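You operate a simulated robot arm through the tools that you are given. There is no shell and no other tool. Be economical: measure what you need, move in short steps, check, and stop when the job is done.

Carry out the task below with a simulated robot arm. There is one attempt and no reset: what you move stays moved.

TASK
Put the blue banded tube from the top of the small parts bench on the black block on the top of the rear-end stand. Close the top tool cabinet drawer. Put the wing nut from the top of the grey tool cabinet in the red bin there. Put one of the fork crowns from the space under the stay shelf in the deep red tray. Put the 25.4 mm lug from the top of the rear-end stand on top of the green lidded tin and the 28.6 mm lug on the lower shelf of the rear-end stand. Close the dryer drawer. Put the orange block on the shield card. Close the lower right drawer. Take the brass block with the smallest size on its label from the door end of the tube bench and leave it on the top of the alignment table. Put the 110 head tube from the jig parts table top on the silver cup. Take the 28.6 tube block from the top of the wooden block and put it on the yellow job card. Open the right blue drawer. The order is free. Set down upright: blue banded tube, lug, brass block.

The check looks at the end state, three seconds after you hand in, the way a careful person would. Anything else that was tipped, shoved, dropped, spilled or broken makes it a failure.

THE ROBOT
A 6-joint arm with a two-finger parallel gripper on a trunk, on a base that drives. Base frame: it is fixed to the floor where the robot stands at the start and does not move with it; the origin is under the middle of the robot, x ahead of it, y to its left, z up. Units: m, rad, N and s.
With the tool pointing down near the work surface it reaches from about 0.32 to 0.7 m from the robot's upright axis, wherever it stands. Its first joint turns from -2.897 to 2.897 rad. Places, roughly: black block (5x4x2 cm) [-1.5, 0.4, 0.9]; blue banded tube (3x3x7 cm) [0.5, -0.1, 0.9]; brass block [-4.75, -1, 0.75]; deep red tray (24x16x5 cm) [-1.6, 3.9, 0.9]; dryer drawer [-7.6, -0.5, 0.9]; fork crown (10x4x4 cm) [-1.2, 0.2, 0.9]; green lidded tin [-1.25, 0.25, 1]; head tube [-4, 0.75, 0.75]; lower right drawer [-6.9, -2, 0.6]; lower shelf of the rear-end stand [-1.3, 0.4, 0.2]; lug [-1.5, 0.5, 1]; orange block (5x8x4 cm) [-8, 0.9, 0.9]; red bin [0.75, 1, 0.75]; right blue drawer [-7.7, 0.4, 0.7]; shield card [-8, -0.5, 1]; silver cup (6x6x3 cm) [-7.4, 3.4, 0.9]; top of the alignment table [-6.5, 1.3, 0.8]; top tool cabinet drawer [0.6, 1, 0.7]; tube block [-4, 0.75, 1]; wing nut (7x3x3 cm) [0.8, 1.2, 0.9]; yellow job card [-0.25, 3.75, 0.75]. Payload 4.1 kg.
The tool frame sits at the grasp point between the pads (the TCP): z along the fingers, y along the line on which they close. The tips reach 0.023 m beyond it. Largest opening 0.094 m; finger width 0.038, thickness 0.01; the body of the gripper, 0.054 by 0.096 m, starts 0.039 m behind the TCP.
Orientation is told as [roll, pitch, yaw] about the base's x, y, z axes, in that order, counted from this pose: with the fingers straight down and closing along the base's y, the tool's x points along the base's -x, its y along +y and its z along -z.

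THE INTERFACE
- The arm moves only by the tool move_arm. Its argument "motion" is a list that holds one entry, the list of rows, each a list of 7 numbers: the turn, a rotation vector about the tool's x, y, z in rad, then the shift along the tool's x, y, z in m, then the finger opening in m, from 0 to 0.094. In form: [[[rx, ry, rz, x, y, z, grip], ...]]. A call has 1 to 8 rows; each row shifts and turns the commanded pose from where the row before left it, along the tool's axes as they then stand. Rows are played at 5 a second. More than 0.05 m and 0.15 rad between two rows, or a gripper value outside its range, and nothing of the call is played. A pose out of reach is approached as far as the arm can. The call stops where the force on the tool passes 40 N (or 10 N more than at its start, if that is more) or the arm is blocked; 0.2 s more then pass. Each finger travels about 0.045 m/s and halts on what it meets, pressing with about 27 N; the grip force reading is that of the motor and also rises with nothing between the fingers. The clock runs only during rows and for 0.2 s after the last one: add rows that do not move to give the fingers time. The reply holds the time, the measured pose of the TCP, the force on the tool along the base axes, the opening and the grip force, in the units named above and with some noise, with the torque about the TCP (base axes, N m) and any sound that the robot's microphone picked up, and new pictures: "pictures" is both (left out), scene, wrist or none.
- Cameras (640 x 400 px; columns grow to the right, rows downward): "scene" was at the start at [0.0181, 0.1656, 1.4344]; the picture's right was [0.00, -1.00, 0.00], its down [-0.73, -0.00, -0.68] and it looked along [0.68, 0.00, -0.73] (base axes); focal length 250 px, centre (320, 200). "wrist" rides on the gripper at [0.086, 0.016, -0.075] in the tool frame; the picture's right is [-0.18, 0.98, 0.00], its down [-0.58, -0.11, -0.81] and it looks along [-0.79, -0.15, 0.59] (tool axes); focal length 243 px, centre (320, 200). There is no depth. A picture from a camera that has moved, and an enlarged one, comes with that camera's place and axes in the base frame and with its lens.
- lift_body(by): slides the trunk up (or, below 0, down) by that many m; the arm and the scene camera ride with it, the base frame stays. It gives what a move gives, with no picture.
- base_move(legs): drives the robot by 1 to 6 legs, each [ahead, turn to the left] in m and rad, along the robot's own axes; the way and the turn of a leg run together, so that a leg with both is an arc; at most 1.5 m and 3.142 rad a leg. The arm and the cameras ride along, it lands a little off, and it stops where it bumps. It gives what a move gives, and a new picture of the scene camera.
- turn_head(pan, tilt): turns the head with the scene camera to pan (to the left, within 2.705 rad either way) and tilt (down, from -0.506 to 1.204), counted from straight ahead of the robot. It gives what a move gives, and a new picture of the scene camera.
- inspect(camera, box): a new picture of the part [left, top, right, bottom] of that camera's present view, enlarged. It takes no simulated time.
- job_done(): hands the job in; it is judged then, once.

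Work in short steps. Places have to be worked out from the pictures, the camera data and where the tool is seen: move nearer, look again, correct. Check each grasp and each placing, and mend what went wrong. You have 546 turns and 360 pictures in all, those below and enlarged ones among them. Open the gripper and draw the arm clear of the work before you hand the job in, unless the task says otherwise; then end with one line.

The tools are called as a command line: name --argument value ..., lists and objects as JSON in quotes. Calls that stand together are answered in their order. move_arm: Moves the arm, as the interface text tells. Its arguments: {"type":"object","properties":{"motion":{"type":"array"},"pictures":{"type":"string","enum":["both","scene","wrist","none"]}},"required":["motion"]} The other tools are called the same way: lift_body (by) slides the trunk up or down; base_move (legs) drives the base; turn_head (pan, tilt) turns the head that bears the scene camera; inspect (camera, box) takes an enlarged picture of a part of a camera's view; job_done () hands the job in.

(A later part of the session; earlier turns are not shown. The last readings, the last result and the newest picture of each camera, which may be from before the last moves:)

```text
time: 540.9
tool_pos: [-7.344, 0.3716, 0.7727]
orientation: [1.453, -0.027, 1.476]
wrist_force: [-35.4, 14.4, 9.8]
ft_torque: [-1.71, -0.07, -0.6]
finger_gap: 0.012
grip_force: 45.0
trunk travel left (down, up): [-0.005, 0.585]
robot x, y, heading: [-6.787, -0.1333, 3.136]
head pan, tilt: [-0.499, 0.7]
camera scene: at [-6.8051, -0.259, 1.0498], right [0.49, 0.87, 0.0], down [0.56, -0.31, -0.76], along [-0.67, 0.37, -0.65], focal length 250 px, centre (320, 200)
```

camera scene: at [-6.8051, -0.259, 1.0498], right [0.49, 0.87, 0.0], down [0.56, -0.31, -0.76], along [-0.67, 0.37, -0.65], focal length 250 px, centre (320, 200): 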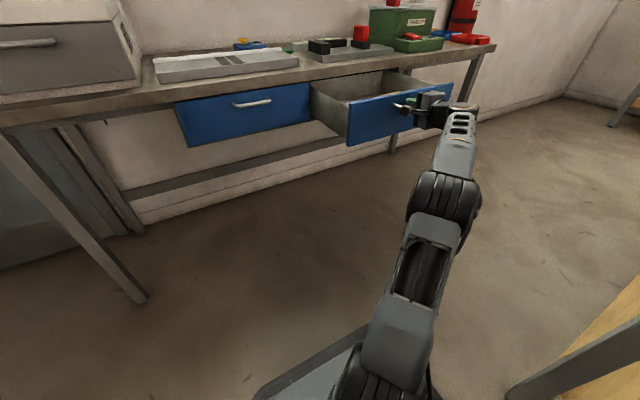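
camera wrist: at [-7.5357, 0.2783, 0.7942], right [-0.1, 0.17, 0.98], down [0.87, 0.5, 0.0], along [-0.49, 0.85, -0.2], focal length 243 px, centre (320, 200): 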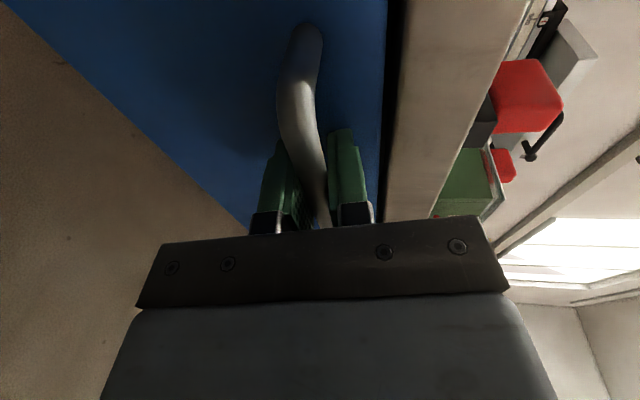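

It reached its stop, fully open. I'll release and back away.

move_arm --motion '[[[0, 0, 0, 0, 0, 0, 0.02], [0, 0, 0, 0, 0, 0, 0.04], [0, 0, 0, 0, 0, 0, 0.055], [0, 0, 0, 0, 0, 0, 0.055]]]' --pictures "wrist"

base_move --legs '[[-0.12, 0]]'

lift_body --by 0.4

```text
time: 541.9
tool_pos: [-7.3436, 0.3701, 0.7733]
orientation: [1.456, -0.027, 1.478]
wrist_force: [-0.1, 0.4, 0.6]
ft_torque: [-0.01, 0.0, -0.01]
finger_gap: 0.0549
grip_force: 0.1
trunk travel left (down, up): [-0.005, 0.585]
robot x, y, heading: [-6.7864, -0.1345, 3.135]
head pan, tilt: [-0.499, 0.7]
camera wrist: at [-7.2783, 0.2759, 0.7957], right [-0.1, 0.17, 0.98], down [0.86, 0.5, 0.0], along [-0.49, 0.85, -0.19], focal length 243 px, centre (320, 200)
```

wrist: 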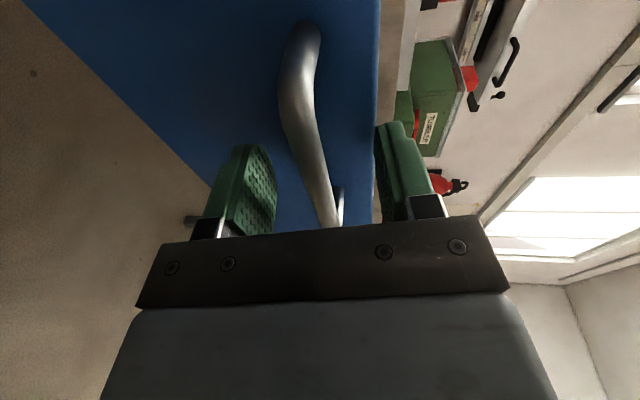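

```text
time: 543.1
tool_pos: [-7.222, 0.3713, 0.7735]
orientation: [1.455, -0.027, 1.475]
wrist_force: [-0.3, 0.7, 0.1]
ft_torque: [0.02, 0.01, 0.01]
finger_gap: 0.0551
grip_force: 0.0
trunk travel left (down, up): [-0.005, 0.585]
robot x, y, heading: [-6.6665, -0.1339, 3.129]
head pan, tilt: [-0.499, 0.7]
camera scene: at [-6.684, -0.261, 1.0496], right [0.49, 0.87, 0.0], down [0.56, -0.32, -0.76], along [-0.67, 0.37, -0.64], focal length 250 px, centre (320, 200)
```

scene: 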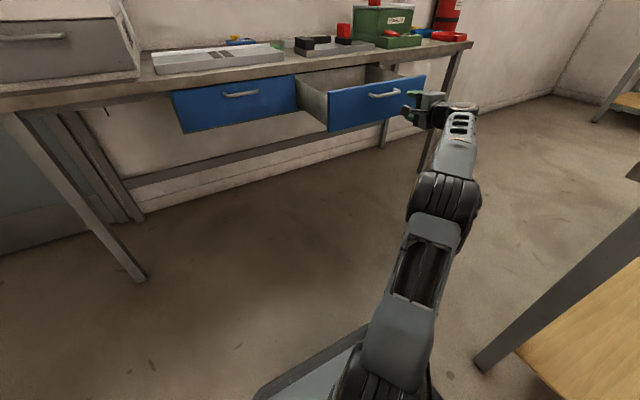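

```text
time: 546.9
tool_pos: [-7.2205, 0.3711, 1.1738]
orientation: [1.455, -0.027, 1.475]
wrist_force: [1.3, -0.2, -0.6]
ft_torque: [0.0, 0.0, 0.02]
finger_gap: 0.0552
grip_force: 0.0
trunk travel left (down, up): [-0.405, 0.185]
robot x, y, heading: [-6.667, -0.1338, 3.127]
head pan, tilt: [-0.499, 0.7]
```

The right blue drawer is open. Now I'll look for the orange block on this bench.

turn_head --pan -0.55 --tilt 0.4

inspect --camera "scene" --box '[180, 80, 420, 250]'

```text
time: 547.7
tool_pos: [-7.2214, 0.3706, 1.1736]
orientation: [1.454, -0.027, 1.474]
wrist_force: [-0.3, -0.3, -0.4]
ft_torque: [0.01, 0.0, -0.02]
finger_gap: 0.0549
grip_force: 0.0
trunk travel left (down, up): [-0.405, 0.185]
robot x, y, heading: [-6.6654, -0.1347, 3.124]
head pan, tilt: [-0.55, 0.4]
camera scene: at [-6.6883, -0.2532, 1.4764], right [0.53, 0.85, 0.0], down [0.33, -0.21, -0.92], along [-0.78, 0.49, -0.39], focal length 250 px, centre (320, 200)
```

scene: 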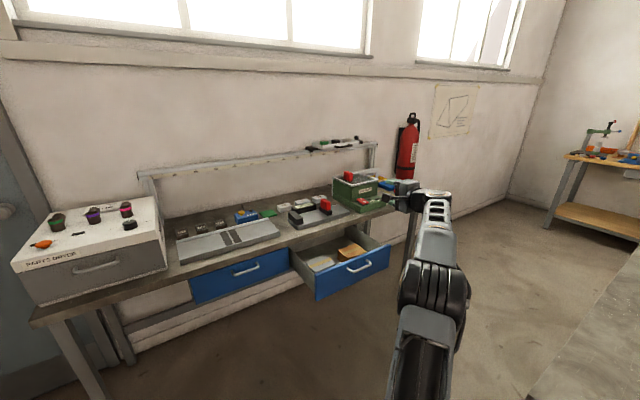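

```text
2.35 times, centred on (300, 165) of scene
camera zoom: at [-6.6883, -0.2532, 1.4764], right [0.53, 0.85, 0.0], down [0.33, -0.21, -0.92], along [-0.78, 0.49, -0.39], focal length 589 px, centre (367, 282)
```

zoom: 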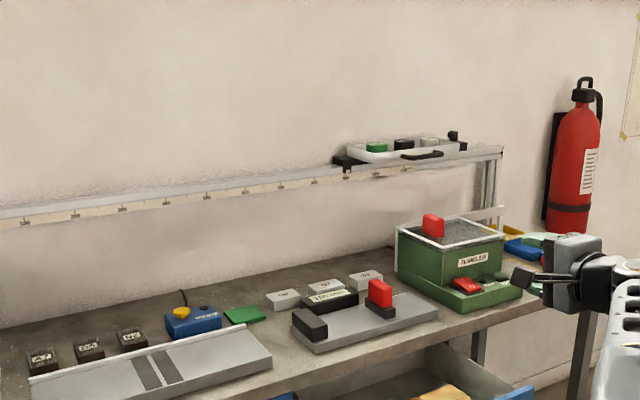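

I don't see it clearly; the gripper hides part of the bench. I'll bring the tool back to pointing down and retract it.

move_arm --motion '[[[0.15, 0, 0, 0, 0, 0, 0.06], [0.15, 0, 0, 0, 0, 0, 0.06], [0.15, 0, 0, 0, 0, 0, 0.06], [0.15, 0, 0, 0, 0, 0, 0.06], [0.15, 0, 0, 0, 0, 0, 0.06], [0.15, 0, 0, 0, 0, 0, 0.06], [0.15, 0, 0, 0, 0, 0, 0.06], [0.15, 0, 0, 0, 0, 0, 0.06]]]' --pictures "none"

move_arm --motion '[[[0.15, 0, 0, 0, 0, 0, 0.06], [0.1, 0, 0, 0, 0, 0, 0.06], [0, 0, 0, 0.045, 0, 0, 0.06], [0, 0, 0, 0.045, 0, 0, 0.06], [0, 0, 0, 0.045, 0, 0, 0.06], [0, 0, 0, 0.045, 0, 0, 0.06], [0, 0, 0, 0.045, 0, 0, 0.06]]]' --pictures "scene"

inspect --camera "scene" --box '[320, 130, 480, 240]'

```text
time: 549.5
tool_pos: [-7.1477, 0.3021, 1.1225]
orientation: [0.254, -0.027, 1.472]
wrist_force: [-0.7, 0.0, -0.1]
ft_torque: [0.01, -0.04, 0.03]
finger_gap: 0.0596
grip_force: 0.1
out of reach, approached as far as the arm can: row 3, 4, 5, 6, 7, 8
trunk travel left (down, up): [-0.405, 0.185]
robot x, y, heading: [-6.6679, -0.1308, 3.134]
head pan, tilt: [-0.55, 0.4]
```

```text
time: 551.1
tool_pos: [-7.1473, 0.0539, 1.0998]
orientation: [0.005, -0.027, 1.474]
wrist_force: [0.6, -0.2, -0.2]
ft_torque: [0.0, 0.01, 0.01]
finger_gap: 0.0602
grip_force: 0.0
out of reach, approached as far as the arm can: row 1, 2
trunk travel left (down, up): [-0.405, 0.185]
robot x, y, heading: [-6.6704, -0.1335, 3.129]
head pan, tilt: [-0.55, 0.4]
camera scene: at [-6.6882, -0.2535, 1.4764], right [0.53, 0.85, 0.0], down [0.33, -0.21, -0.92], along [-0.78, 0.49, -0.39], focal length 250 px, centre (320, 200)
```

scene: 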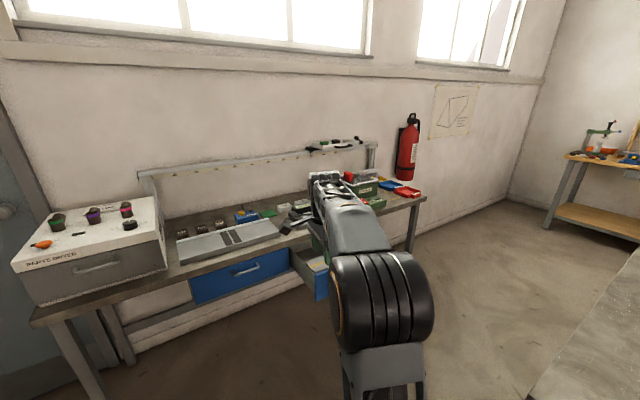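

```text
3.64 times, centred on (400, 185) of scene
camera zoom: at [-6.6882, -0.2535, 1.4764], right [0.53, 0.85, 0.0], down [0.33, -0.21, -0.92], along [-0.78, 0.49, -0.39], focal length 910 px, centre (29, 254)
```

zoom: 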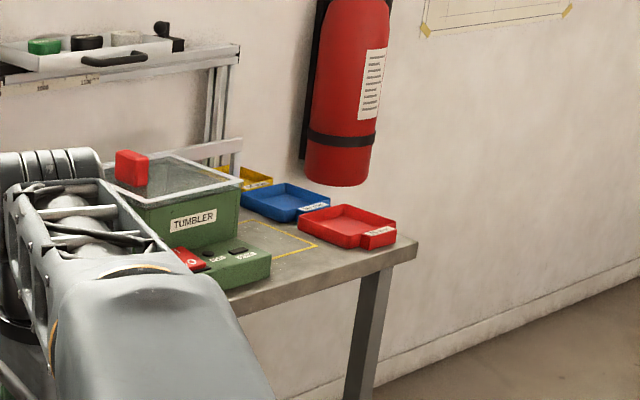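

Candidates near the tumbler are partly hidden. I'll raise the trunk for a better vantage.

lift_body --by 0.18

inspect --camera "scene" --box '[280, 160, 460, 290]'

```text
time: 553.1
tool_pos: [-7.1481, 0.0541, 1.2804]
orientation: [0.007, -0.028, 1.476]
wrist_force: [0.2, -0.4, -0.5]
ft_torque: [0.0, 0.0, 0.0]
finger_gap: 0.0601
grip_force: 0.1
trunk travel left (down, up): [-0.585, 0.005]
robot x, y, heading: [-6.6607, -0.1349, 3.131]
head pan, tilt: [-0.55, 0.4]
```

```text
3.08 times, centred on (370, 225) of scene
camera zoom: at [-6.6883, -0.2533, 1.6564], right [0.53, 0.85, 0.0], down [0.33, -0.21, -0.92], along [-0.78, 0.49, -0.39], focal length 770 px, centre (166, 123)
```

zoom: 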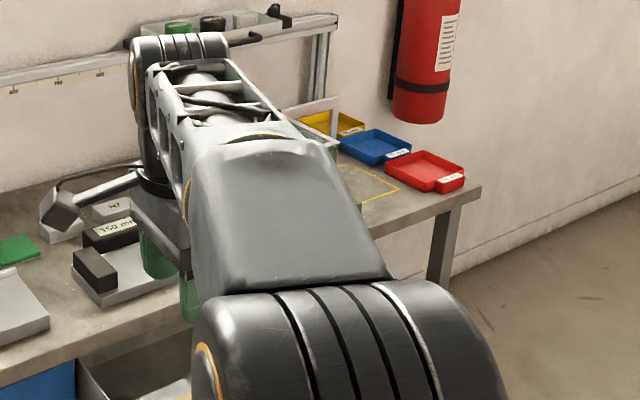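

move_arm --motion '[[[0, 0, 0, 0.045, -0.02, 0, 0.06], [0, 0, 0, 0.045, -0.02, 0, 0.06], [0, 0, 0, 0.045, -0.02, 0, 0.06], [0, 0, 0, 0.045, -0.02, 0, 0.06], [0, 0, 0, 0.045, 0, 0, 0.06], [0, 0, 0, 0.045, 0, 0, 0.06], [0, 0, 0, 0.045, 0, 0, 0.06]]]' --pictures "scene"

inspect --camera "scene" --box '[290, 180, 430, 270]'

```text
time: 554.7
tool_pos: [-7.0977, -0.2701, 1.2683]
orientation: [0.007, -0.028, 1.474]
wrist_force: [0.4, -0.2, -0.7]
ft_torque: [0.01, 0.04, 0.01]
finger_gap: 0.06
grip_force: 0.0
trunk travel left (down, up): [-0.585, 0.005]
robot x, y, heading: [-6.6675, -0.1345, 3.133]
head pan, tilt: [-0.55, 0.4]
camera scene: at [-6.6885, -0.2542, 1.6564], right [0.53, 0.85, 0.0], down [0.33, -0.21, -0.92], along [-0.78, 0.49, -0.39], focal length 250 px, centre (320, 200)
```

scene: 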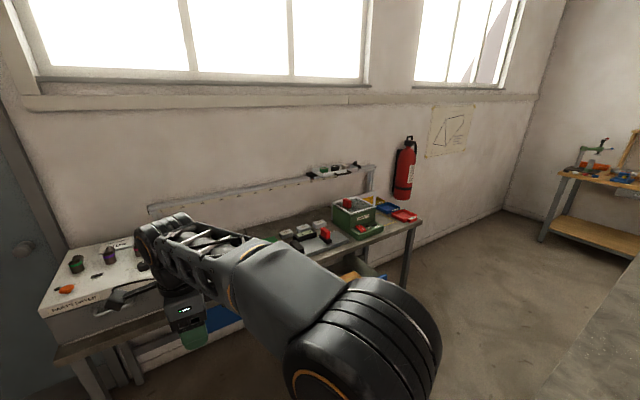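

```text
4.44 times, centred on (360, 225) of scene
camera zoom: at [-6.6885, -0.2542, 1.6564], right [0.53, 0.85, 0.0], down [0.33, -0.21, -0.92], along [-0.78, 0.49, -0.39], focal length 1112 px, centre (142, 89)
```

zoom: 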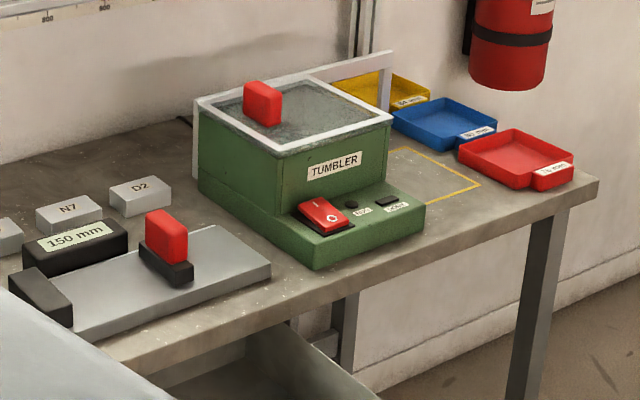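

inspect --camera "scene" --box '[328, 190, 378, 245]'

turn_head --pan -0.25 --tilt 0.5

```text
7.27 times, centred on (353, 218) of scene
camera zoom: at [-6.6885, -0.2542, 1.6564], right [0.53, 0.85, 0.0], down [0.33, -0.21, -0.92], along [-0.78, 0.49, -0.39], focal length 1820 px, centre (80, 73)
```

zoom: 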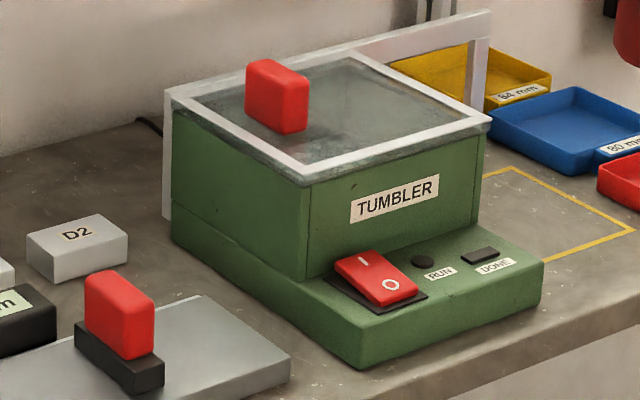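

```text
time: 555.5
tool_pos: [-7.097, -0.2675, 1.268]
orientation: [0.008, -0.027, 1.475]
wrist_force: [0.5, 0.8, -0.3]
ft_torque: [-0.02, -0.01, -0.01]
finger_gap: 0.0598
grip_force: 0.0
trunk travel left (down, up): [-0.585, 0.005]
robot x, y, heading: [-6.6662, -0.1355, 3.127]
head pan, tilt: [-0.25, 0.499]
camera scene: at [-6.6977, -0.2791, 1.6473], right [0.26, 0.97, 0.0], down [0.46, -0.12, -0.88], along [-0.85, 0.23, -0.48], focal length 250 px, centre (320, 200)
```

scene: 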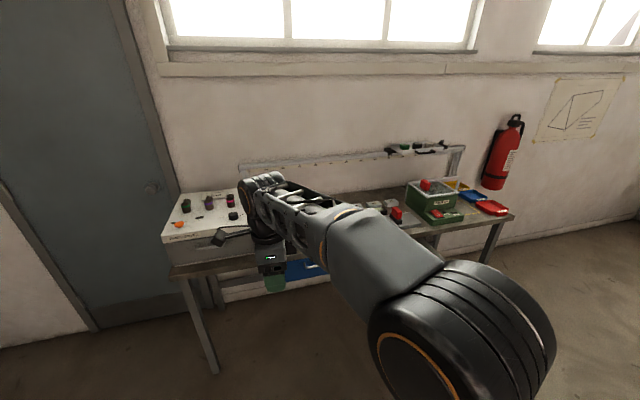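

No orange block visible from here; I'll view this bench from the north later when I bring the head tube to the silver cup. Now back to the jig table for the 110 tube.

base_move --legs '[[0, 3.12], [1.4, 0]]'

lift_body --by -0.1

```text
time: 570.0
tool_pos: [-4.8931, 0.2042, 1.2685]
orientation: [0.008, -0.028, -1.533]
wrist_force: [-1.2, 0.2, -0.7]
ft_torque: [0.01, -0.02, 0.02]
finger_gap: 0.0599
grip_force: 0.0
trunk travel left (down, up): [-0.585, 0.005]
robot x, y, heading: [-5.2977, 0.017, 0.118]
head pan, tilt: [-0.25, 0.499]
camera scene: at [-5.2924, 0.1592, 1.6473], right [-0.13, -0.99, 0.0], down [-0.47, 0.06, -0.88], along [0.87, -0.11, -0.48], focal length 250 px, centre (320, 200)
```

scene: 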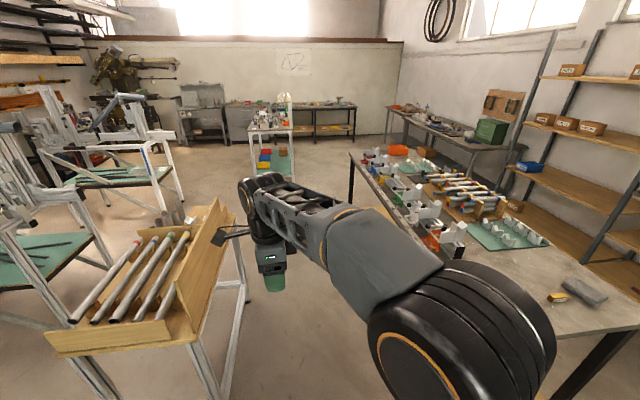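

```text
time: 571.3
tool_pos: [-4.8937, 0.2035, 1.1677]
orientation: [0.008, -0.027, -1.531]
wrist_force: [-0.3, 0.0, 0.6]
ft_torque: [0.0, -0.01, 0.0]
finger_gap: 0.06
grip_force: 0.0
trunk travel left (down, up): [-0.485, 0.105]
robot x, y, heading: [-5.3023, 0.0101, 0.127]
head pan, tilt: [-0.25, 0.499]
```

base_move --legs '[[0, -0.13], [1.5, 0], [0.7, 0], [0, 1.57], [0.42, 0]]'

base_move --legs '[[0, 1.55]]'

```text
time: 589.0
tool_pos: [-3.1946, 0.8613, 1.1671]
orientation: [0.006, -0.027, -0.103]
wrist_force: [-0.1, 0.5, -0.5]
ft_torque: [0.0, -0.02, -0.02]
finger_gap: 0.06
grip_force: 0.0
trunk travel left (down, up): [-0.485, 0.105]
robot x, y, heading: [-3.0684, 0.431, 1.549]
head pan, tilt: [-0.25, 0.499]
camera scene: at [-3.21, 0.4606, 1.5473], right [0.96, -0.26, 0.0], down [-0.13, -0.46, -0.88], along [0.23, 0.85, -0.48], focal length 250 px, centre (320, 200)
```

scene: 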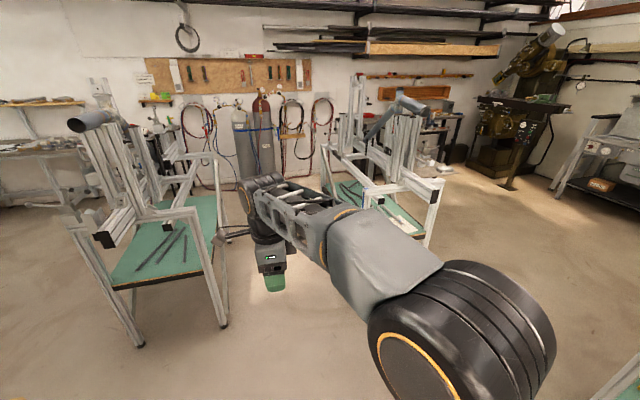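

```text
time: 593.1
tool_pos: [-3.4989, 0.3071, 1.1682]
orientation: [0.007, -0.026, 1.452]
wrist_force: [0.0, 0.4, 0.3]
ft_torque: [0.03, 0.02, -0.01]
finger_gap: 0.0601
grip_force: 0.2
trunk travel left (down, up): [-0.485, 0.105]
robot x, y, heading: [-3.0625, 0.4345, 3.108]
head pan, tilt: [-0.25, 0.499]
camera scene: at [-3.0995, 0.2865, 1.5473], right [0.28, 0.96, 0.0], down [0.46, -0.13, -0.88], along [-0.84, 0.25, -0.48], focal length 250 px, centre (320, 200)
```

scene: 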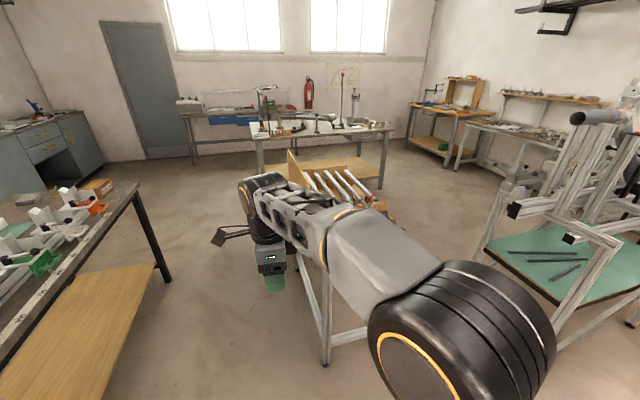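

I'll turn the tool to close along y and level it, then move in.

move_arm --motion '[[[0, 0.026, -0.14, 0, 0, 0, 0.06], [0, 0, -0.15, 0, 0, 0, 0.06], [0, 0, -0.15, 0, 0, 0, 0.06], [0, 0, -0.15, 0, 0, 0, 0.06], [0, 0, -0.15, 0, 0, 0, 0.06], [0, 0, -0.15, 0, 0, 0, 0.06], [0, 0, -0.15, 0, 0, 0, 0.06], [0, 0, -0.15, 0, 0, 0, 0.06]]]' --pictures "none"

move_arm --motion '[[[0, 0, -0.15, 0, 0, 0, 0.06], [0, 0, -0.15, 0, 0, 0, 0.06], [0, 0, -0.15, 0, 0, 0, 0.06], [0, 0, -0.05, 0, 0, 0, 0.06]]]' --pictures "none"

base_move --legs '[[0.4, 0]]'

```text
time: 595.0
tool_pos: [-3.4984, 0.3073, 1.1686]
orientation: [0.0, -0.006, 2.644]
wrist_force: [-0.1, -0.9, 0.5]
ft_torque: [-0.01, 0.02, -0.02]
finger_gap: 0.06
grip_force: 0.0
trunk travel left (down, up): [-0.485, 0.105]
robot x, y, heading: [-3.0619, 0.4308, 3.109]
head pan, tilt: [-0.25, 0.499]
```

```text
time: 596.0
tool_pos: [-3.499, 0.306, 1.168]
orientation: [-0.003, -0.005, -3.141]
wrist_force: [0.8, 0.0, 0.3]
ft_torque: [-0.01, 0.01, 0.02]
finger_gap: 0.0601
grip_force: 0.0
trunk travel left (down, up): [-0.485, 0.105]
robot x, y, heading: [-3.0646, 0.4298, 3.107]
head pan, tilt: [-0.25, 0.499]
```

```text
time: 598.5
tool_pos: [-3.9089, 0.3272, 1.167]
orientation: [-0.002, -0.006, 3.13]
wrist_force: [0.3, 0.3, 0.0]
ft_torque: [-0.04, -0.01, 0.01]
finger_gap: 0.0597
grip_force: 0.0
trunk travel left (down, up): [-0.485, 0.105]
robot x, y, heading: [-3.4727, 0.4477, 3.092]
head pan, tilt: [-0.25, 0.499]
camera scene: at [-3.5098, 0.3031, 1.5473], right [0.29, 0.96, 0.0], down [0.46, -0.14, -0.88], along [-0.84, 0.26, -0.48], focal length 250 px, centre (320, 200)
```

scene: 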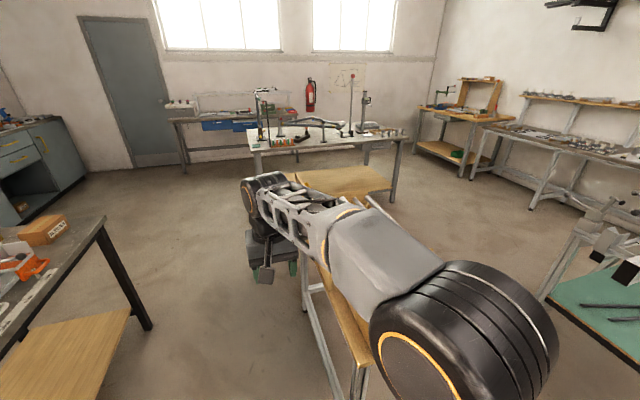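

I'll raise slightly, move north past the fence, then over the 110 tube.

move_arm --motion '[[[0, 0, 0, 0.03, 0, -0.03, 0.06], [0, 0, 0, 0.01, -0.045, 0, 0.06], [0, 0, 0, 0, -0.05, 0, 0.06], [0, 0, 0, 0, -0.05, 0, 0.06], [0, 0, 0, 0, -0.05, 0, 0.06], [0, 0, 0, 0, -0.05, 0, 0.06], [0, 0, 0, 0, -0.05, 0, 0.06], [0, 0, 0, 0, -0.05, 0, 0.06]]]' --pictures "none"

move_arm --motion '[[[0, 0, 0, -0.01, -0.05, 0.02, 0.06], [0, 0, 0, -0.03, -0.04, 0.02, 0.06], [0, 0, 0, -0.03, -0.03, 0.03, 0.06], [0, 0, 0, -0.03, -0.025, 0.03, 0.06], [0, 0, 0, -0.02, 0, 0.045, 0.06]]]' --pictures "wrist"

turn_head --pan -0.6 --tilt 0.75

```text
time: 600.3
tool_pos: [-3.8614, 0.6762, 1.2012]
orientation: [-0.001, -0.004, 3.132]
wrist_force: [-1.0, -0.6, -0.1]
ft_torque: [0.03, 0.0, -0.01]
finger_gap: 0.06
grip_force: 0.1
trunk travel left (down, up): [-0.485, 0.105]
robot x, y, heading: [-3.4745, 0.4442, 3.097]
head pan, tilt: [-0.25, 0.499]
```

```text
refused: row 1 steps farther than a row can; nothing moved
```

```text
time: 601.1
tool_pos: [-3.8629, 0.6741, 1.2016]
orientation: [-0.002, -0.005, 3.132]
wrist_force: [-0.5, 0.0, -0.4]
ft_torque: [0.01, 0.03, 0.0]
finger_gap: 0.0601
grip_force: 0.0
trunk travel left (down, up): [-0.485, 0.105]
robot x, y, heading: [-3.4721, 0.446, 3.097]
head pan, tilt: [-0.6, 0.75]
camera scene: at [-3.4887, 0.3266, 1.5254], right [0.6, 0.8, 0.0], down [0.54, -0.41, -0.73], along [-0.58, 0.44, -0.68], focal length 250 px, centre (320, 200)
```

scene: 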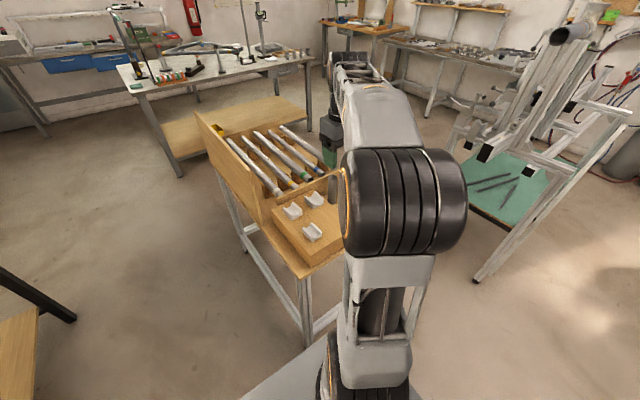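

Retrying with shorter steps.

move_arm --motion '[[[0, 0, 0, -0.01, -0.04, 0.02, 0.06], [0, 0, 0, -0.025, -0.035, 0.02, 0.06], [0, 0, 0, -0.025, -0.03, 0.03, 0.06], [0, 0, 0, -0.025, -0.03, 0.03, 0.06], [0, 0, 0, -0.025, -0.015, 0.03, 0.06], [0, 0, 0, -0.015, 0, 0.03, 0.06]]]' --pictures "wrist"

inspect --camera "scene" --box '[260, 130, 420, 250]'

```text
time: 602.5
tool_pos: [-3.9906, 0.8231, 1.0396]
orientation: [-0.001, -0.005, 3.131]
wrist_force: [-0.3, -0.6, -0.2]
ft_torque: [-0.03, -0.01, 0.01]
finger_gap: 0.06
grip_force: 0.1
trunk travel left (down, up): [-0.485, 0.105]
robot x, y, heading: [-3.4758, 0.446, 3.102]
head pan, tilt: [-0.6, 0.75]
camera wrist: at [-3.9041, 0.8043, 1.1139], right [-0.19, -0.98, 0.0], down [-0.58, 0.11, 0.81], along [-0.79, 0.16, -0.59], focal length 243 px, centre (320, 200)
```

wrist: 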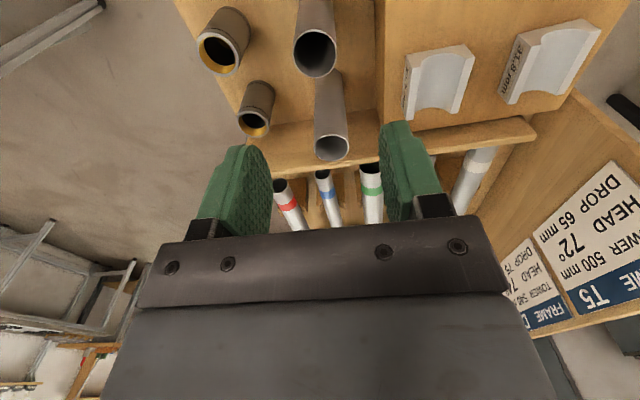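

```text
3.33 times, centred on (340, 190) of scene
camera zoom: at [-3.4888, 0.3269, 1.5254], right [0.6, 0.8, 0.0], down [0.54, -0.41, -0.73], along [-0.58, 0.44, -0.68], focal length 834 px, centre (253, 233)
```

zoom: 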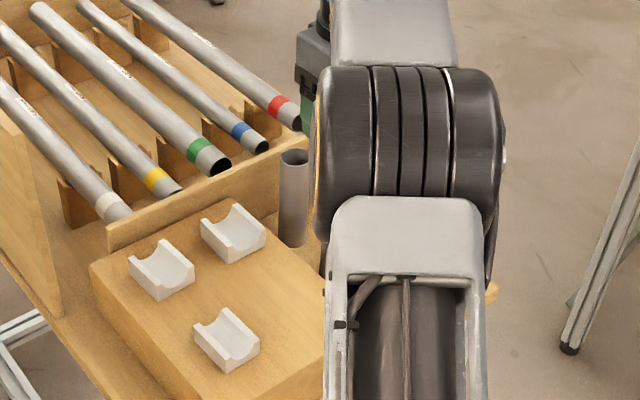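

The 110 tube is right below, but the wrist camera would come down over the tall 150 tube. I'll turn the tool a quarter so the camera is on the north side and the fingers close along x.

move_arm --motion '[[[0, 0, -0.15, 0.006, 0, 0, 0.055], [0, 0, -0.15, 0, 0, 0, 0.055], [0, 0, -0.15, 0, 0, 0, 0.055], [0, 0, -0.15, 0, 0, 0, 0.055], [0, 0, -0.15, 0, 0, 0, 0.055], [0, 0, -0.15, 0, 0, 0, 0.055], [0, 0, -0.15, 0, 0, 0, 0.055], [0, 0, -0.15, 0, 0, 0, 0.055]]]' --pictures "none"

move_arm --motion '[[[0, 0, -0.15, 0, 0, 0, 0.055], [0, 0, -0.15, 0, 0, 0, 0.055], [0, 0, -0.07, 0, 0, 0, 0.055], [0, 0, 0, 0, 0, 0.03, 0.055], [0, 0, 0, 0, 0, 0.02, 0.055]]]' --pictures "wrist"

```text
time: 604.3
tool_pos: [-3.9835, 0.824, 1.0392]
orientation: [-0.006, 0.0, -1.951]
wrist_force: [0.6, 0.4, -0.1]
ft_torque: [-0.02, -0.02, 0.02]
finger_gap: 0.055
grip_force: 0.0
trunk travel left (down, up): [-0.485, 0.105]
robot x, y, heading: [-3.4754, 0.4403, 3.1]
head pan, tilt: [-0.6, 0.75]
```

```text
time: 605.5
tool_pos: [-3.9817, 0.8237, 0.988]
orientation: [-0.005, 0.003, -1.584]
wrist_force: [0.4, 0.1, -0.2]
ft_torque: [0.02, 0.01, -0.01]
finger_gap: 0.0548
grip_force: 0.0
trunk travel left (down, up): [-0.485, 0.105]
robot x, y, heading: [-3.4728, 0.4457, 3.1]
head pan, tilt: [-0.6, 0.75]
camera wrist: at [-3.965, 0.9073, 1.0633], right [0.98, -0.2, 0.0], down [-0.11, -0.58, 0.81], along [-0.16, -0.79, -0.59], focal length 243 px, centre (320, 200)
```

wrist: 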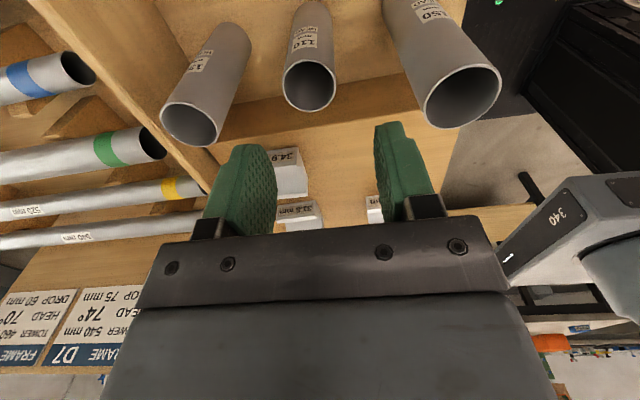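

The 110 tube reads (-3.989, 0.829). I'll centre and lower partway.

move_arm --motion '[[[0, 0, 0, 0.005, -0.007, 0.02, 0.055], [0, 0, 0, 0, 0, 0.03, 0.055], [0, 0, 0, 0, 0, 0.0, 0.055]]]' --pictures "wrist"

```text
time: 606.3
tool_pos: [-3.9909, 0.8289, 0.9369]
orientation: [-0.006, 0.002, -1.583]
wrist_force: [-0.4, 0.2, 0.3]
ft_torque: [0.0, -0.01, 0.04]
finger_gap: 0.0553
grip_force: 0.1
trunk travel left (down, up): [-0.485, 0.105]
robot x, y, heading: [-3.4746, 0.4456, 3.1]
head pan, tilt: [-0.6, 0.75]
camera wrist: at [-3.9726, 0.9129, 1.0124], right [0.98, -0.2, -0.01], down [-0.11, -0.58, 0.81], along [-0.16, -0.79, -0.59], focal length 243 px, centre (320, 200)
```

wrist: 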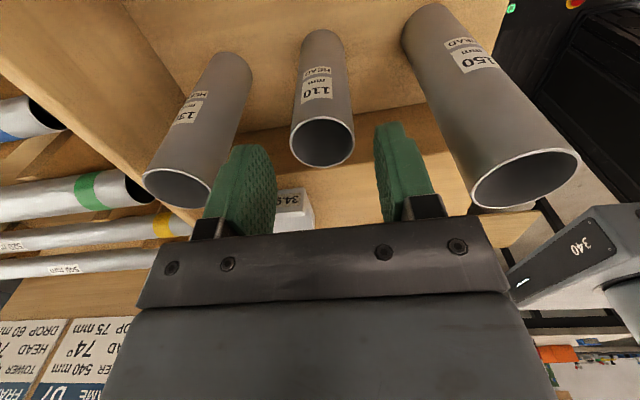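

Good alignment. Lowering 3 cm and closing.

move_arm --motion '[[[0, 0, 0, 0, 0, 0.02, 0.055], [0, 0, 0, 0, 0, 0.012, 0.055], [0, 0, 0, 0, 0, 0.0, 0.04], [0, 0, 0, 0, 0, 0, 0.02], [0, 0, 0, 0, 0, 0, 0.02]]]' --pictures "wrist"

```text
time: 607.5
tool_pos: [-3.9912, 0.8279, 0.9081]
orientation: [-0.006, 0.0, -1.585]
wrist_force: [0.0, 0.2, 0.1]
ft_torque: [0.05, -0.12, 0.0]
finger_gap: 0.036
grip_force: 26.9
trunk travel left (down, up): [-0.485, 0.105]
robot x, y, heading: [-3.4722, 0.4438, 3.096]
head pan, tilt: [-0.6, 0.75]
camera wrist: at [-3.9728, 0.9138, 0.9829], right [0.98, -0.2, -0.01], down [-0.11, -0.58, 0.81], along [-0.16, -0.79, -0.59], focal length 243 px, centre (320, 200)
```

wrist: 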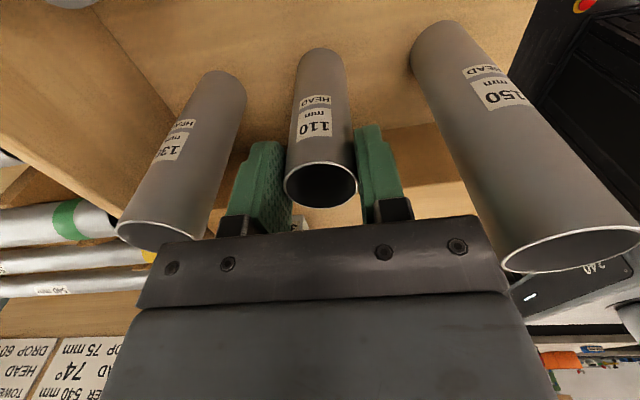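

Gripped at 36 mm. Lifting straight up.

move_arm --motion '[[[0, 0, 0, 0, 0, -0.02, 0.02], [0, 0, 0, 0, 0, -0.04, 0.02], [0, 0, 0, 0, 0, -0.045, 0.02], [0, 0, 0, 0, 0, -0.045, 0.02], [0, 0, 0, 0, 0, -0.045, 0.02], [0, 0, 0, 0, 0, -0.04, 0.02]]]' --pictures "wrist"

```text
time: 608.9
tool_pos: [-3.9868, 0.8279, 1.1422]
orientation: [-0.003, 0.002, -1.583]
wrist_force: [-0.1, -0.3, -0.2]
ft_torque: [-0.04, -0.04, 0.05]
finger_gap: 0.0357
grip_force: 26.8
trunk travel left (down, up): [-0.485, 0.105]
robot x, y, heading: [-3.4708, 0.4444, 3.096]
head pan, tilt: [-0.6, 0.75]
camera wrist: at [-3.9698, 0.912, 1.2168], right [0.98, -0.2, 0.0], down [-0.11, -0.58, 0.81], along [-0.16, -0.79, -0.59], focal length 243 px, centre (320, 200)
```

wrist: 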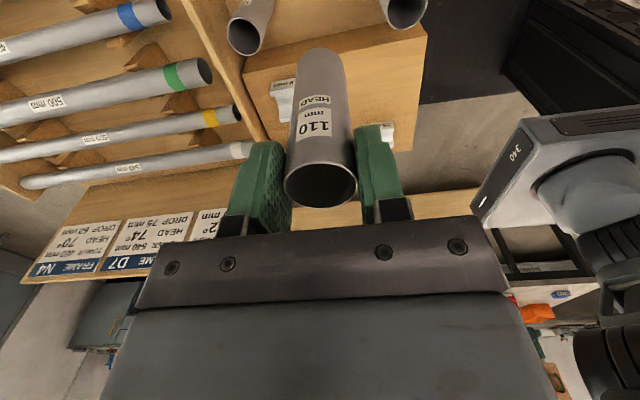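

Tube held. I'll retract, back out and return west through the corridor, then north.

move_arm --motion '[[[0, 0, 0, -0.03, 0.03, -0.01, 0.02], [0, 0, 0, -0.03, 0.03, -0.01, 0.02], [0, 0, 0, -0.04, 0.02, 0, 0.02], [0, 0, 0, -0.04, 0.02, 0, 0.02]]]' --pictures "none"

base_move --legs '[[-0.42, 0], [0, 1.6], [0.44, 0], [0, -1.6]]'

turn_head --pan 0.0 --tilt 0.45

```text
time: 609.9
tool_pos: [-3.8898, 0.6874, 1.1633]
orientation: [-0.008, 0.005, -1.583]
wrist_force: [0.0, 0.3, -1.1]
ft_torque: [0.02, 0.02, -0.01]
finger_gap: 0.0357
grip_force: 27.1
trunk travel left (down, up): [-0.485, 0.105]
robot x, y, heading: [-3.4774, 0.4472, 3.097]
head pan, tilt: [-0.6, 0.75]
```

```text
time: 622.6
tool_pos: [-3.4741, 0.2132, 1.1636]
orientation: [-0.006, 0.001, -1.55]
wrist_force: [0.4, 1.6, -1.9]
ft_torque: [-0.01, -0.01, -0.02]
finger_gap: 0.0358
grip_force: 26.7
trunk travel left (down, up): [-0.485, 0.105]
robot x, y, heading: [-3.0506, -0.0086, 3.135]
head pan, tilt: [-0.6, 0.75]
camera scene: at [-3.0597, -0.1348, 1.5254], right [0.57, 0.82, 0.0], down [0.56, -0.39, -0.73], along [-0.6, 0.42, -0.68], focal length 250 px, centre (320, 200)
```

scene: 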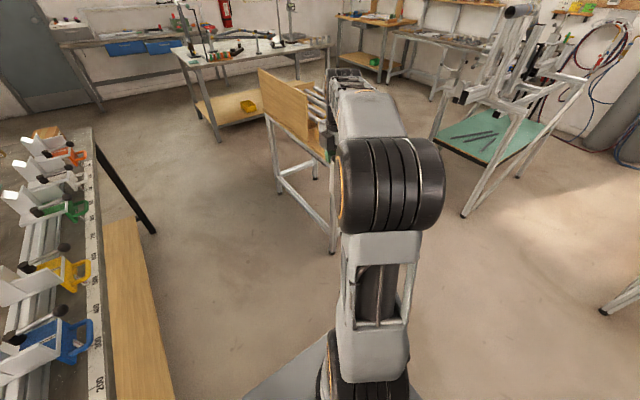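

```text
time: 623.6
tool_pos: [-3.4742, 0.2129, 1.1628]
orientation: [-0.004, 0.003, -1.551]
wrist_force: [-0.3, -0.3, -1.0]
ft_torque: [0.02, 0.0, -0.01]
finger_gap: 0.036
grip_force: 27.2
trunk travel left (down, up): [-0.485, 0.105]
robot x, y, heading: [-3.0451, -0.0166, 3.129]
head pan, tilt: [0.0, 0.45]
camera scene: at [-3.0838, -0.1813, 1.5517], right [0.01, 1.0, 0.0], down [0.44, -0.01, -0.9], along [-0.9, 0.01, -0.44], focal length 250 px, centre (320, 200)
```

scene: 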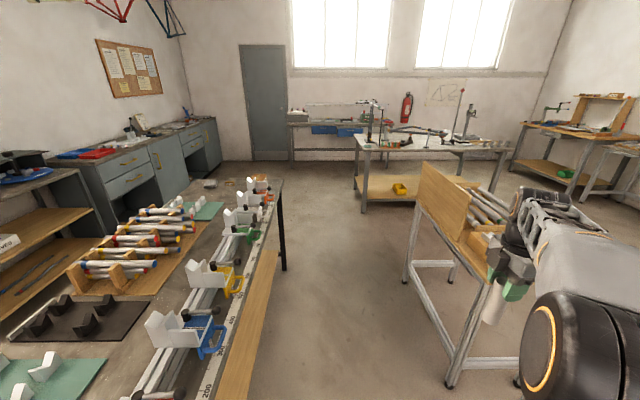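

base_move --legs '[[0, 0.12], [0.7, 0], [0, -0.1], [1.5, 0]]'

```text
time: 635.4
tool_pos: [-5.6274, 0.1233, 1.1637]
orientation: [-0.005, 0.003, -1.528]
wrist_force: [0.0, -0.5, -0.8]
ft_torque: [0.01, 0.02, 0.02]
finger_gap: 0.0359
grip_force: 26.9
trunk travel left (down, up): [-0.485, 0.105]
robot x, y, heading: [-5.2009, -0.0976, -3.132]
head pan, tilt: [0.0, 0.45]
camera scene: at [-5.23, -0.2644, 1.5518], right [-0.01, 1.0, 0.0], down [0.44, 0.0, -0.9], along [-0.9, -0.01, -0.44], focal length 250 px, centre (320, 200)
```

scene: 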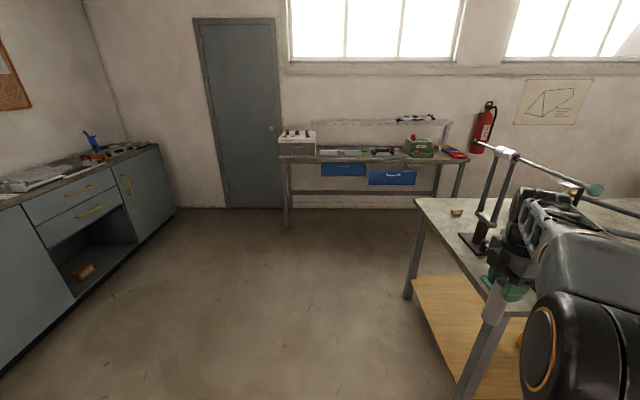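

base_move --legs '[[0, -1.56], [1.5, 0], [1.0, 0], [0, 1.2]]'

turn_head --pan -0.4 --tilt 0.4

```text
time: 654.5
tool_pos: [-5.5154, 2.7914, 1.1639]
orientation: [-0.006, 0.001, -1.926]
wrist_force: [-0.3, 0.4, -1.5]
ft_torque: [0.01, -0.01, 0.03]
finger_gap: 0.0359
grip_force: 26.9
trunk travel left (down, up): [-0.485, 0.105]
robot x, y, heading: [-5.2009, 2.424, 2.759]
head pan, tilt: [0.0, 0.45]
camera scene: at [-5.2958, 2.2809, 1.5518], right [0.38, 0.93, 0.0], down [0.4, -0.16, -0.9], along [-0.83, 0.34, -0.44], focal length 250 px, centre (320, 200)
```

scene: 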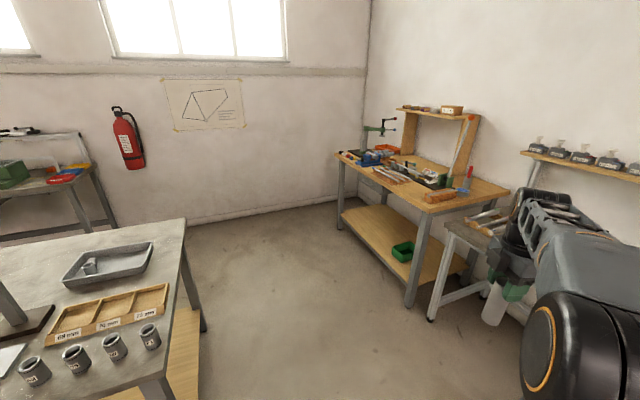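

```text
time: 655.4
tool_pos: [-5.5142, 2.7913, 1.1635]
orientation: [-0.006, 0.001, -1.923]
wrist_force: [0.6, 0.8, -1.5]
ft_torque: [0.02, -0.02, 0.01]
finger_gap: 0.0356
grip_force: 27.1
trunk travel left (down, up): [-0.485, 0.105]
robot x, y, heading: [-5.2013, 2.4242, 2.755]
head pan, tilt: [-0.4, 0.4]
camera scene: at [-5.2761, 2.3118, 1.5564], right [0.71, 0.71, 0.0], down [0.28, -0.28, -0.92], along [-0.65, 0.65, -0.39], focal length 250 px, centre (320, 200)
```

scene: 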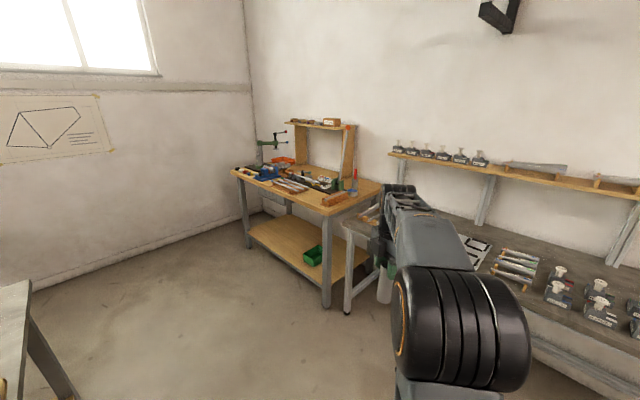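

The wood bench in the corner spans x -7.5…-6.26 with front at y≈3.35. Zooming in to find the silver cup.

inspect --camera "scene" --box '[220, 110, 400, 230]'

```text
3.33 times, centred on (310, 170) of scene
camera zoom: at [-5.2761, 2.3118, 1.5564], right [0.71, 0.71, 0.0], down [0.28, -0.28, -0.92], along [-0.65, 0.65, -0.39], focal length 834 px, centre (353, 300)
```

zoom: 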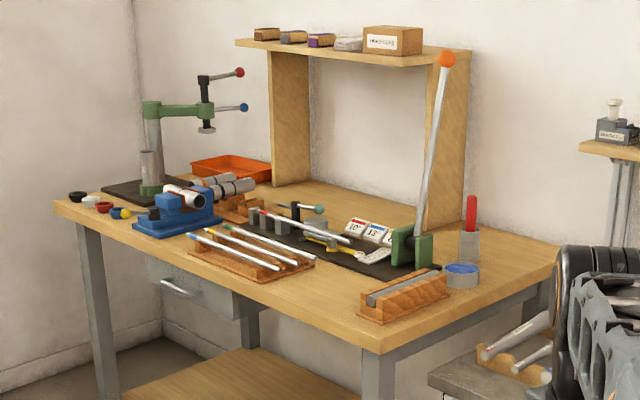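

A row of small cups sits at the left front corner. I'll drive over to face them.

base_move --legs '[[0, 0.2], [1.5, 0], [0.5, 0], [0, -1.38]]'

turn_head --pan 0.0 --tilt 0.6

```text
time: 669.5
tool_pos: [-6.9299, 3.2479, 1.1637]
orientation: [-0.005, 0.001, -3.111]
wrist_force: [-0.1, 0.1, -0.6]
ft_torque: [0.01, 0.01, -0.04]
finger_gap: 0.0357
grip_force: 27.0
trunk travel left (down, up): [-0.485, 0.105]
robot x, y, heading: [-7.1555, 2.8205, 1.572]
head pan, tilt: [-0.4, 0.4]
camera scene: at [-7.2848, 2.8444, 1.5565], right [0.92, -0.39, 0.0], down [-0.15, -0.36, -0.92], along [0.36, 0.85, -0.39], focal length 250 px, centre (320, 200)
```

scene: 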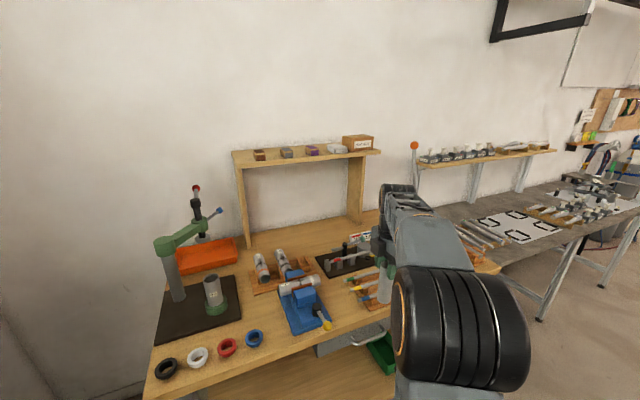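

```text
time: 670.3
tool_pos: [-6.9304, 3.2478, 1.1635]
orientation: [-0.005, 0.004, -3.11]
wrist_force: [-0.2, 1.1, -1.2]
ft_torque: [0.0, 0.01, 0.01]
finger_gap: 0.0358
grip_force: 27.5
trunk travel left (down, up): [-0.485, 0.105]
robot x, y, heading: [-7.1527, 2.8208, 1.567]
head pan, tilt: [0.0, 0.6]
camera scene: at [-7.3209, 2.8476, 1.5383], right [1.0, 0.0, 0.0], down [0.0, -0.56, -0.83], along [0.0, 0.83, -0.56], focal length 250 px, centre (320, 200)
```

scene: 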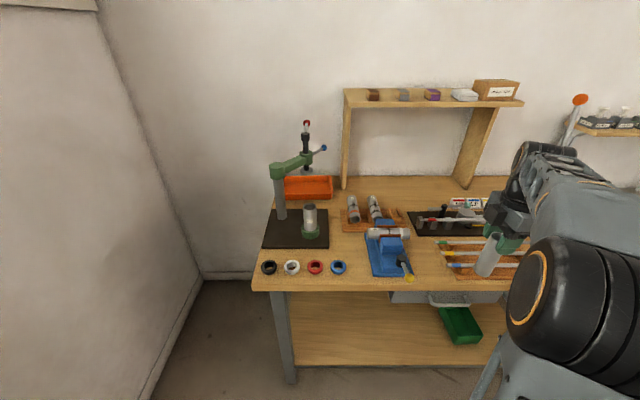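

inspect --camera "scene" --box '[240, 140, 440, 295]'

```text
2.58 times, centred on (340, 218) of scene
camera zoom: at [-7.3209, 2.8476, 1.5383], right [1.0, 0.0, 0.0], down [0.0, -0.56, -0.83], along [0.0, 0.83, -0.56], focal length 646 px, centre (268, 155)
```

zoom: 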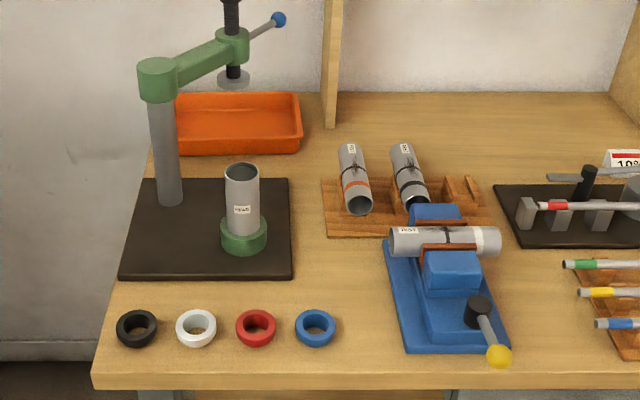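

The silver cup is the second ring, at about (-7.414, 3.416). I'll move the tube over it at height.

move_arm --motion '[[[0, 0, 0, -0.045, -0.01, 0, 0.02], [0, 0, 0, -0.045, -0.01, 0, 0.02], [0, 0, 0, -0.045, -0.01, 0, 0.02], [0, 0, 0, -0.045, -0.01, 0, 0.02], [0, 0, 0, -0.045, -0.01, 0, 0.02], [0, 0, 0, -0.045, -0.015, 0, 0.02], [0, 0, 0, -0.045, -0.015, 0, 0.02], [0, 0, 0, -0.045, -0.015, 0, 0.02]]]' --pictures "none"

move_arm --motion '[[[0, 0, 0, -0.04, -0.02, 0, 0.02], [0, 0, 0, -0.04, -0.02, 0, 0.02], [0, 0, 0, -0.035, -0.02, 0, 0.02], [0, 0, 0, 0, -0.02, 0.03, 0.02], [0, 0, 0, 0, 0, 0.03, 0.02]]]' --pictures "both"

inspect --camera "scene" --box '[240, 180, 340, 290]'

```text
time: 672.1
tool_pos: [-7.2963, 3.3354, 1.1645]
orientation: [-0.005, 0.002, -3.111]
wrist_force: [-0.1, -0.5, -0.5]
ft_torque: [-0.02, 0.0, 0.02]
finger_gap: 0.0358
grip_force: 26.6
trunk travel left (down, up): [-0.485, 0.105]
robot x, y, heading: [-7.1554, 2.8173, 1.57]
head pan, tilt: [0.0, 0.6]
```

```text
time: 673.3
tool_pos: [-7.409, 3.4082, 1.1061]
orientation: [-0.006, 0.002, -3.108]
wrist_force: [0.3, 0.5, -1.7]
ft_torque: [-0.01, 0.01, 0.0]
finger_gap: 0.036
grip_force: 27.3
trunk travel left (down, up): [-0.485, 0.105]
robot x, y, heading: [-7.1529, 2.8184, 1.569]
head pan, tilt: [0.0, 0.6]
camera scene: at [-7.3211, 2.8477, 1.5382], right [1.0, 0.0, 0.0], down [0.0, -0.57, -0.82], along [0.0, 0.82, -0.57], focal length 250 px, centre (320, 200)
camera wrist: at [-7.3226, 3.3925, 1.1806], right [-0.15, -0.99, -0.01], down [-0.59, 0.09, 0.81], along [-0.8, 0.13, -0.59], focal length 243 px, centre (320, 200)
```

scene: 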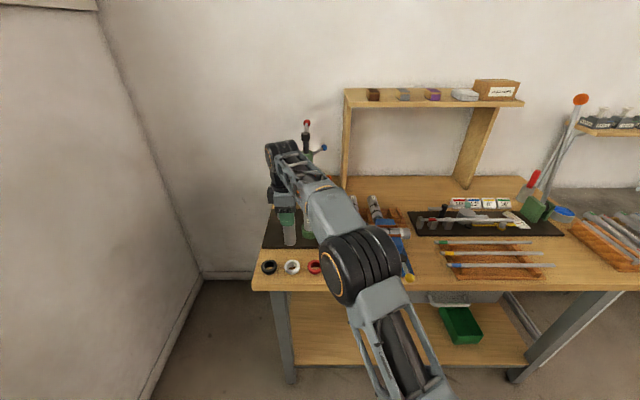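
wrist: 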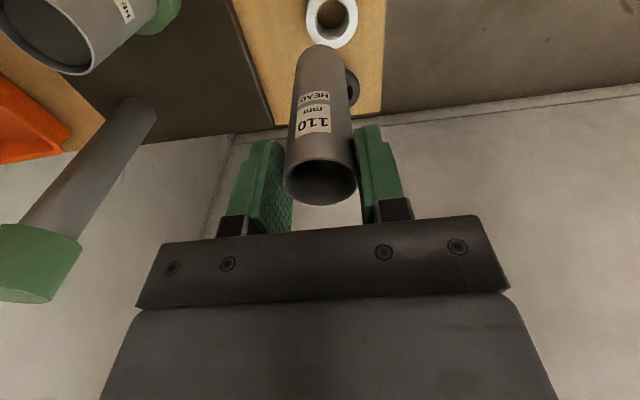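

```text
3.64 times, centred on (290, 235) of scene
camera zoom: at [-7.3211, 2.8477, 1.5382], right [1.0, 0.0, 0.0], down [0.0, -0.57, -0.82], along [0.0, 0.82, -0.57], focal length 910 px, centre (429, 73)
```

zoom: 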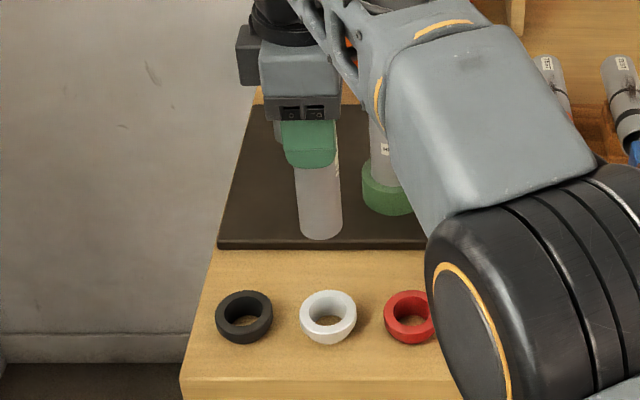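

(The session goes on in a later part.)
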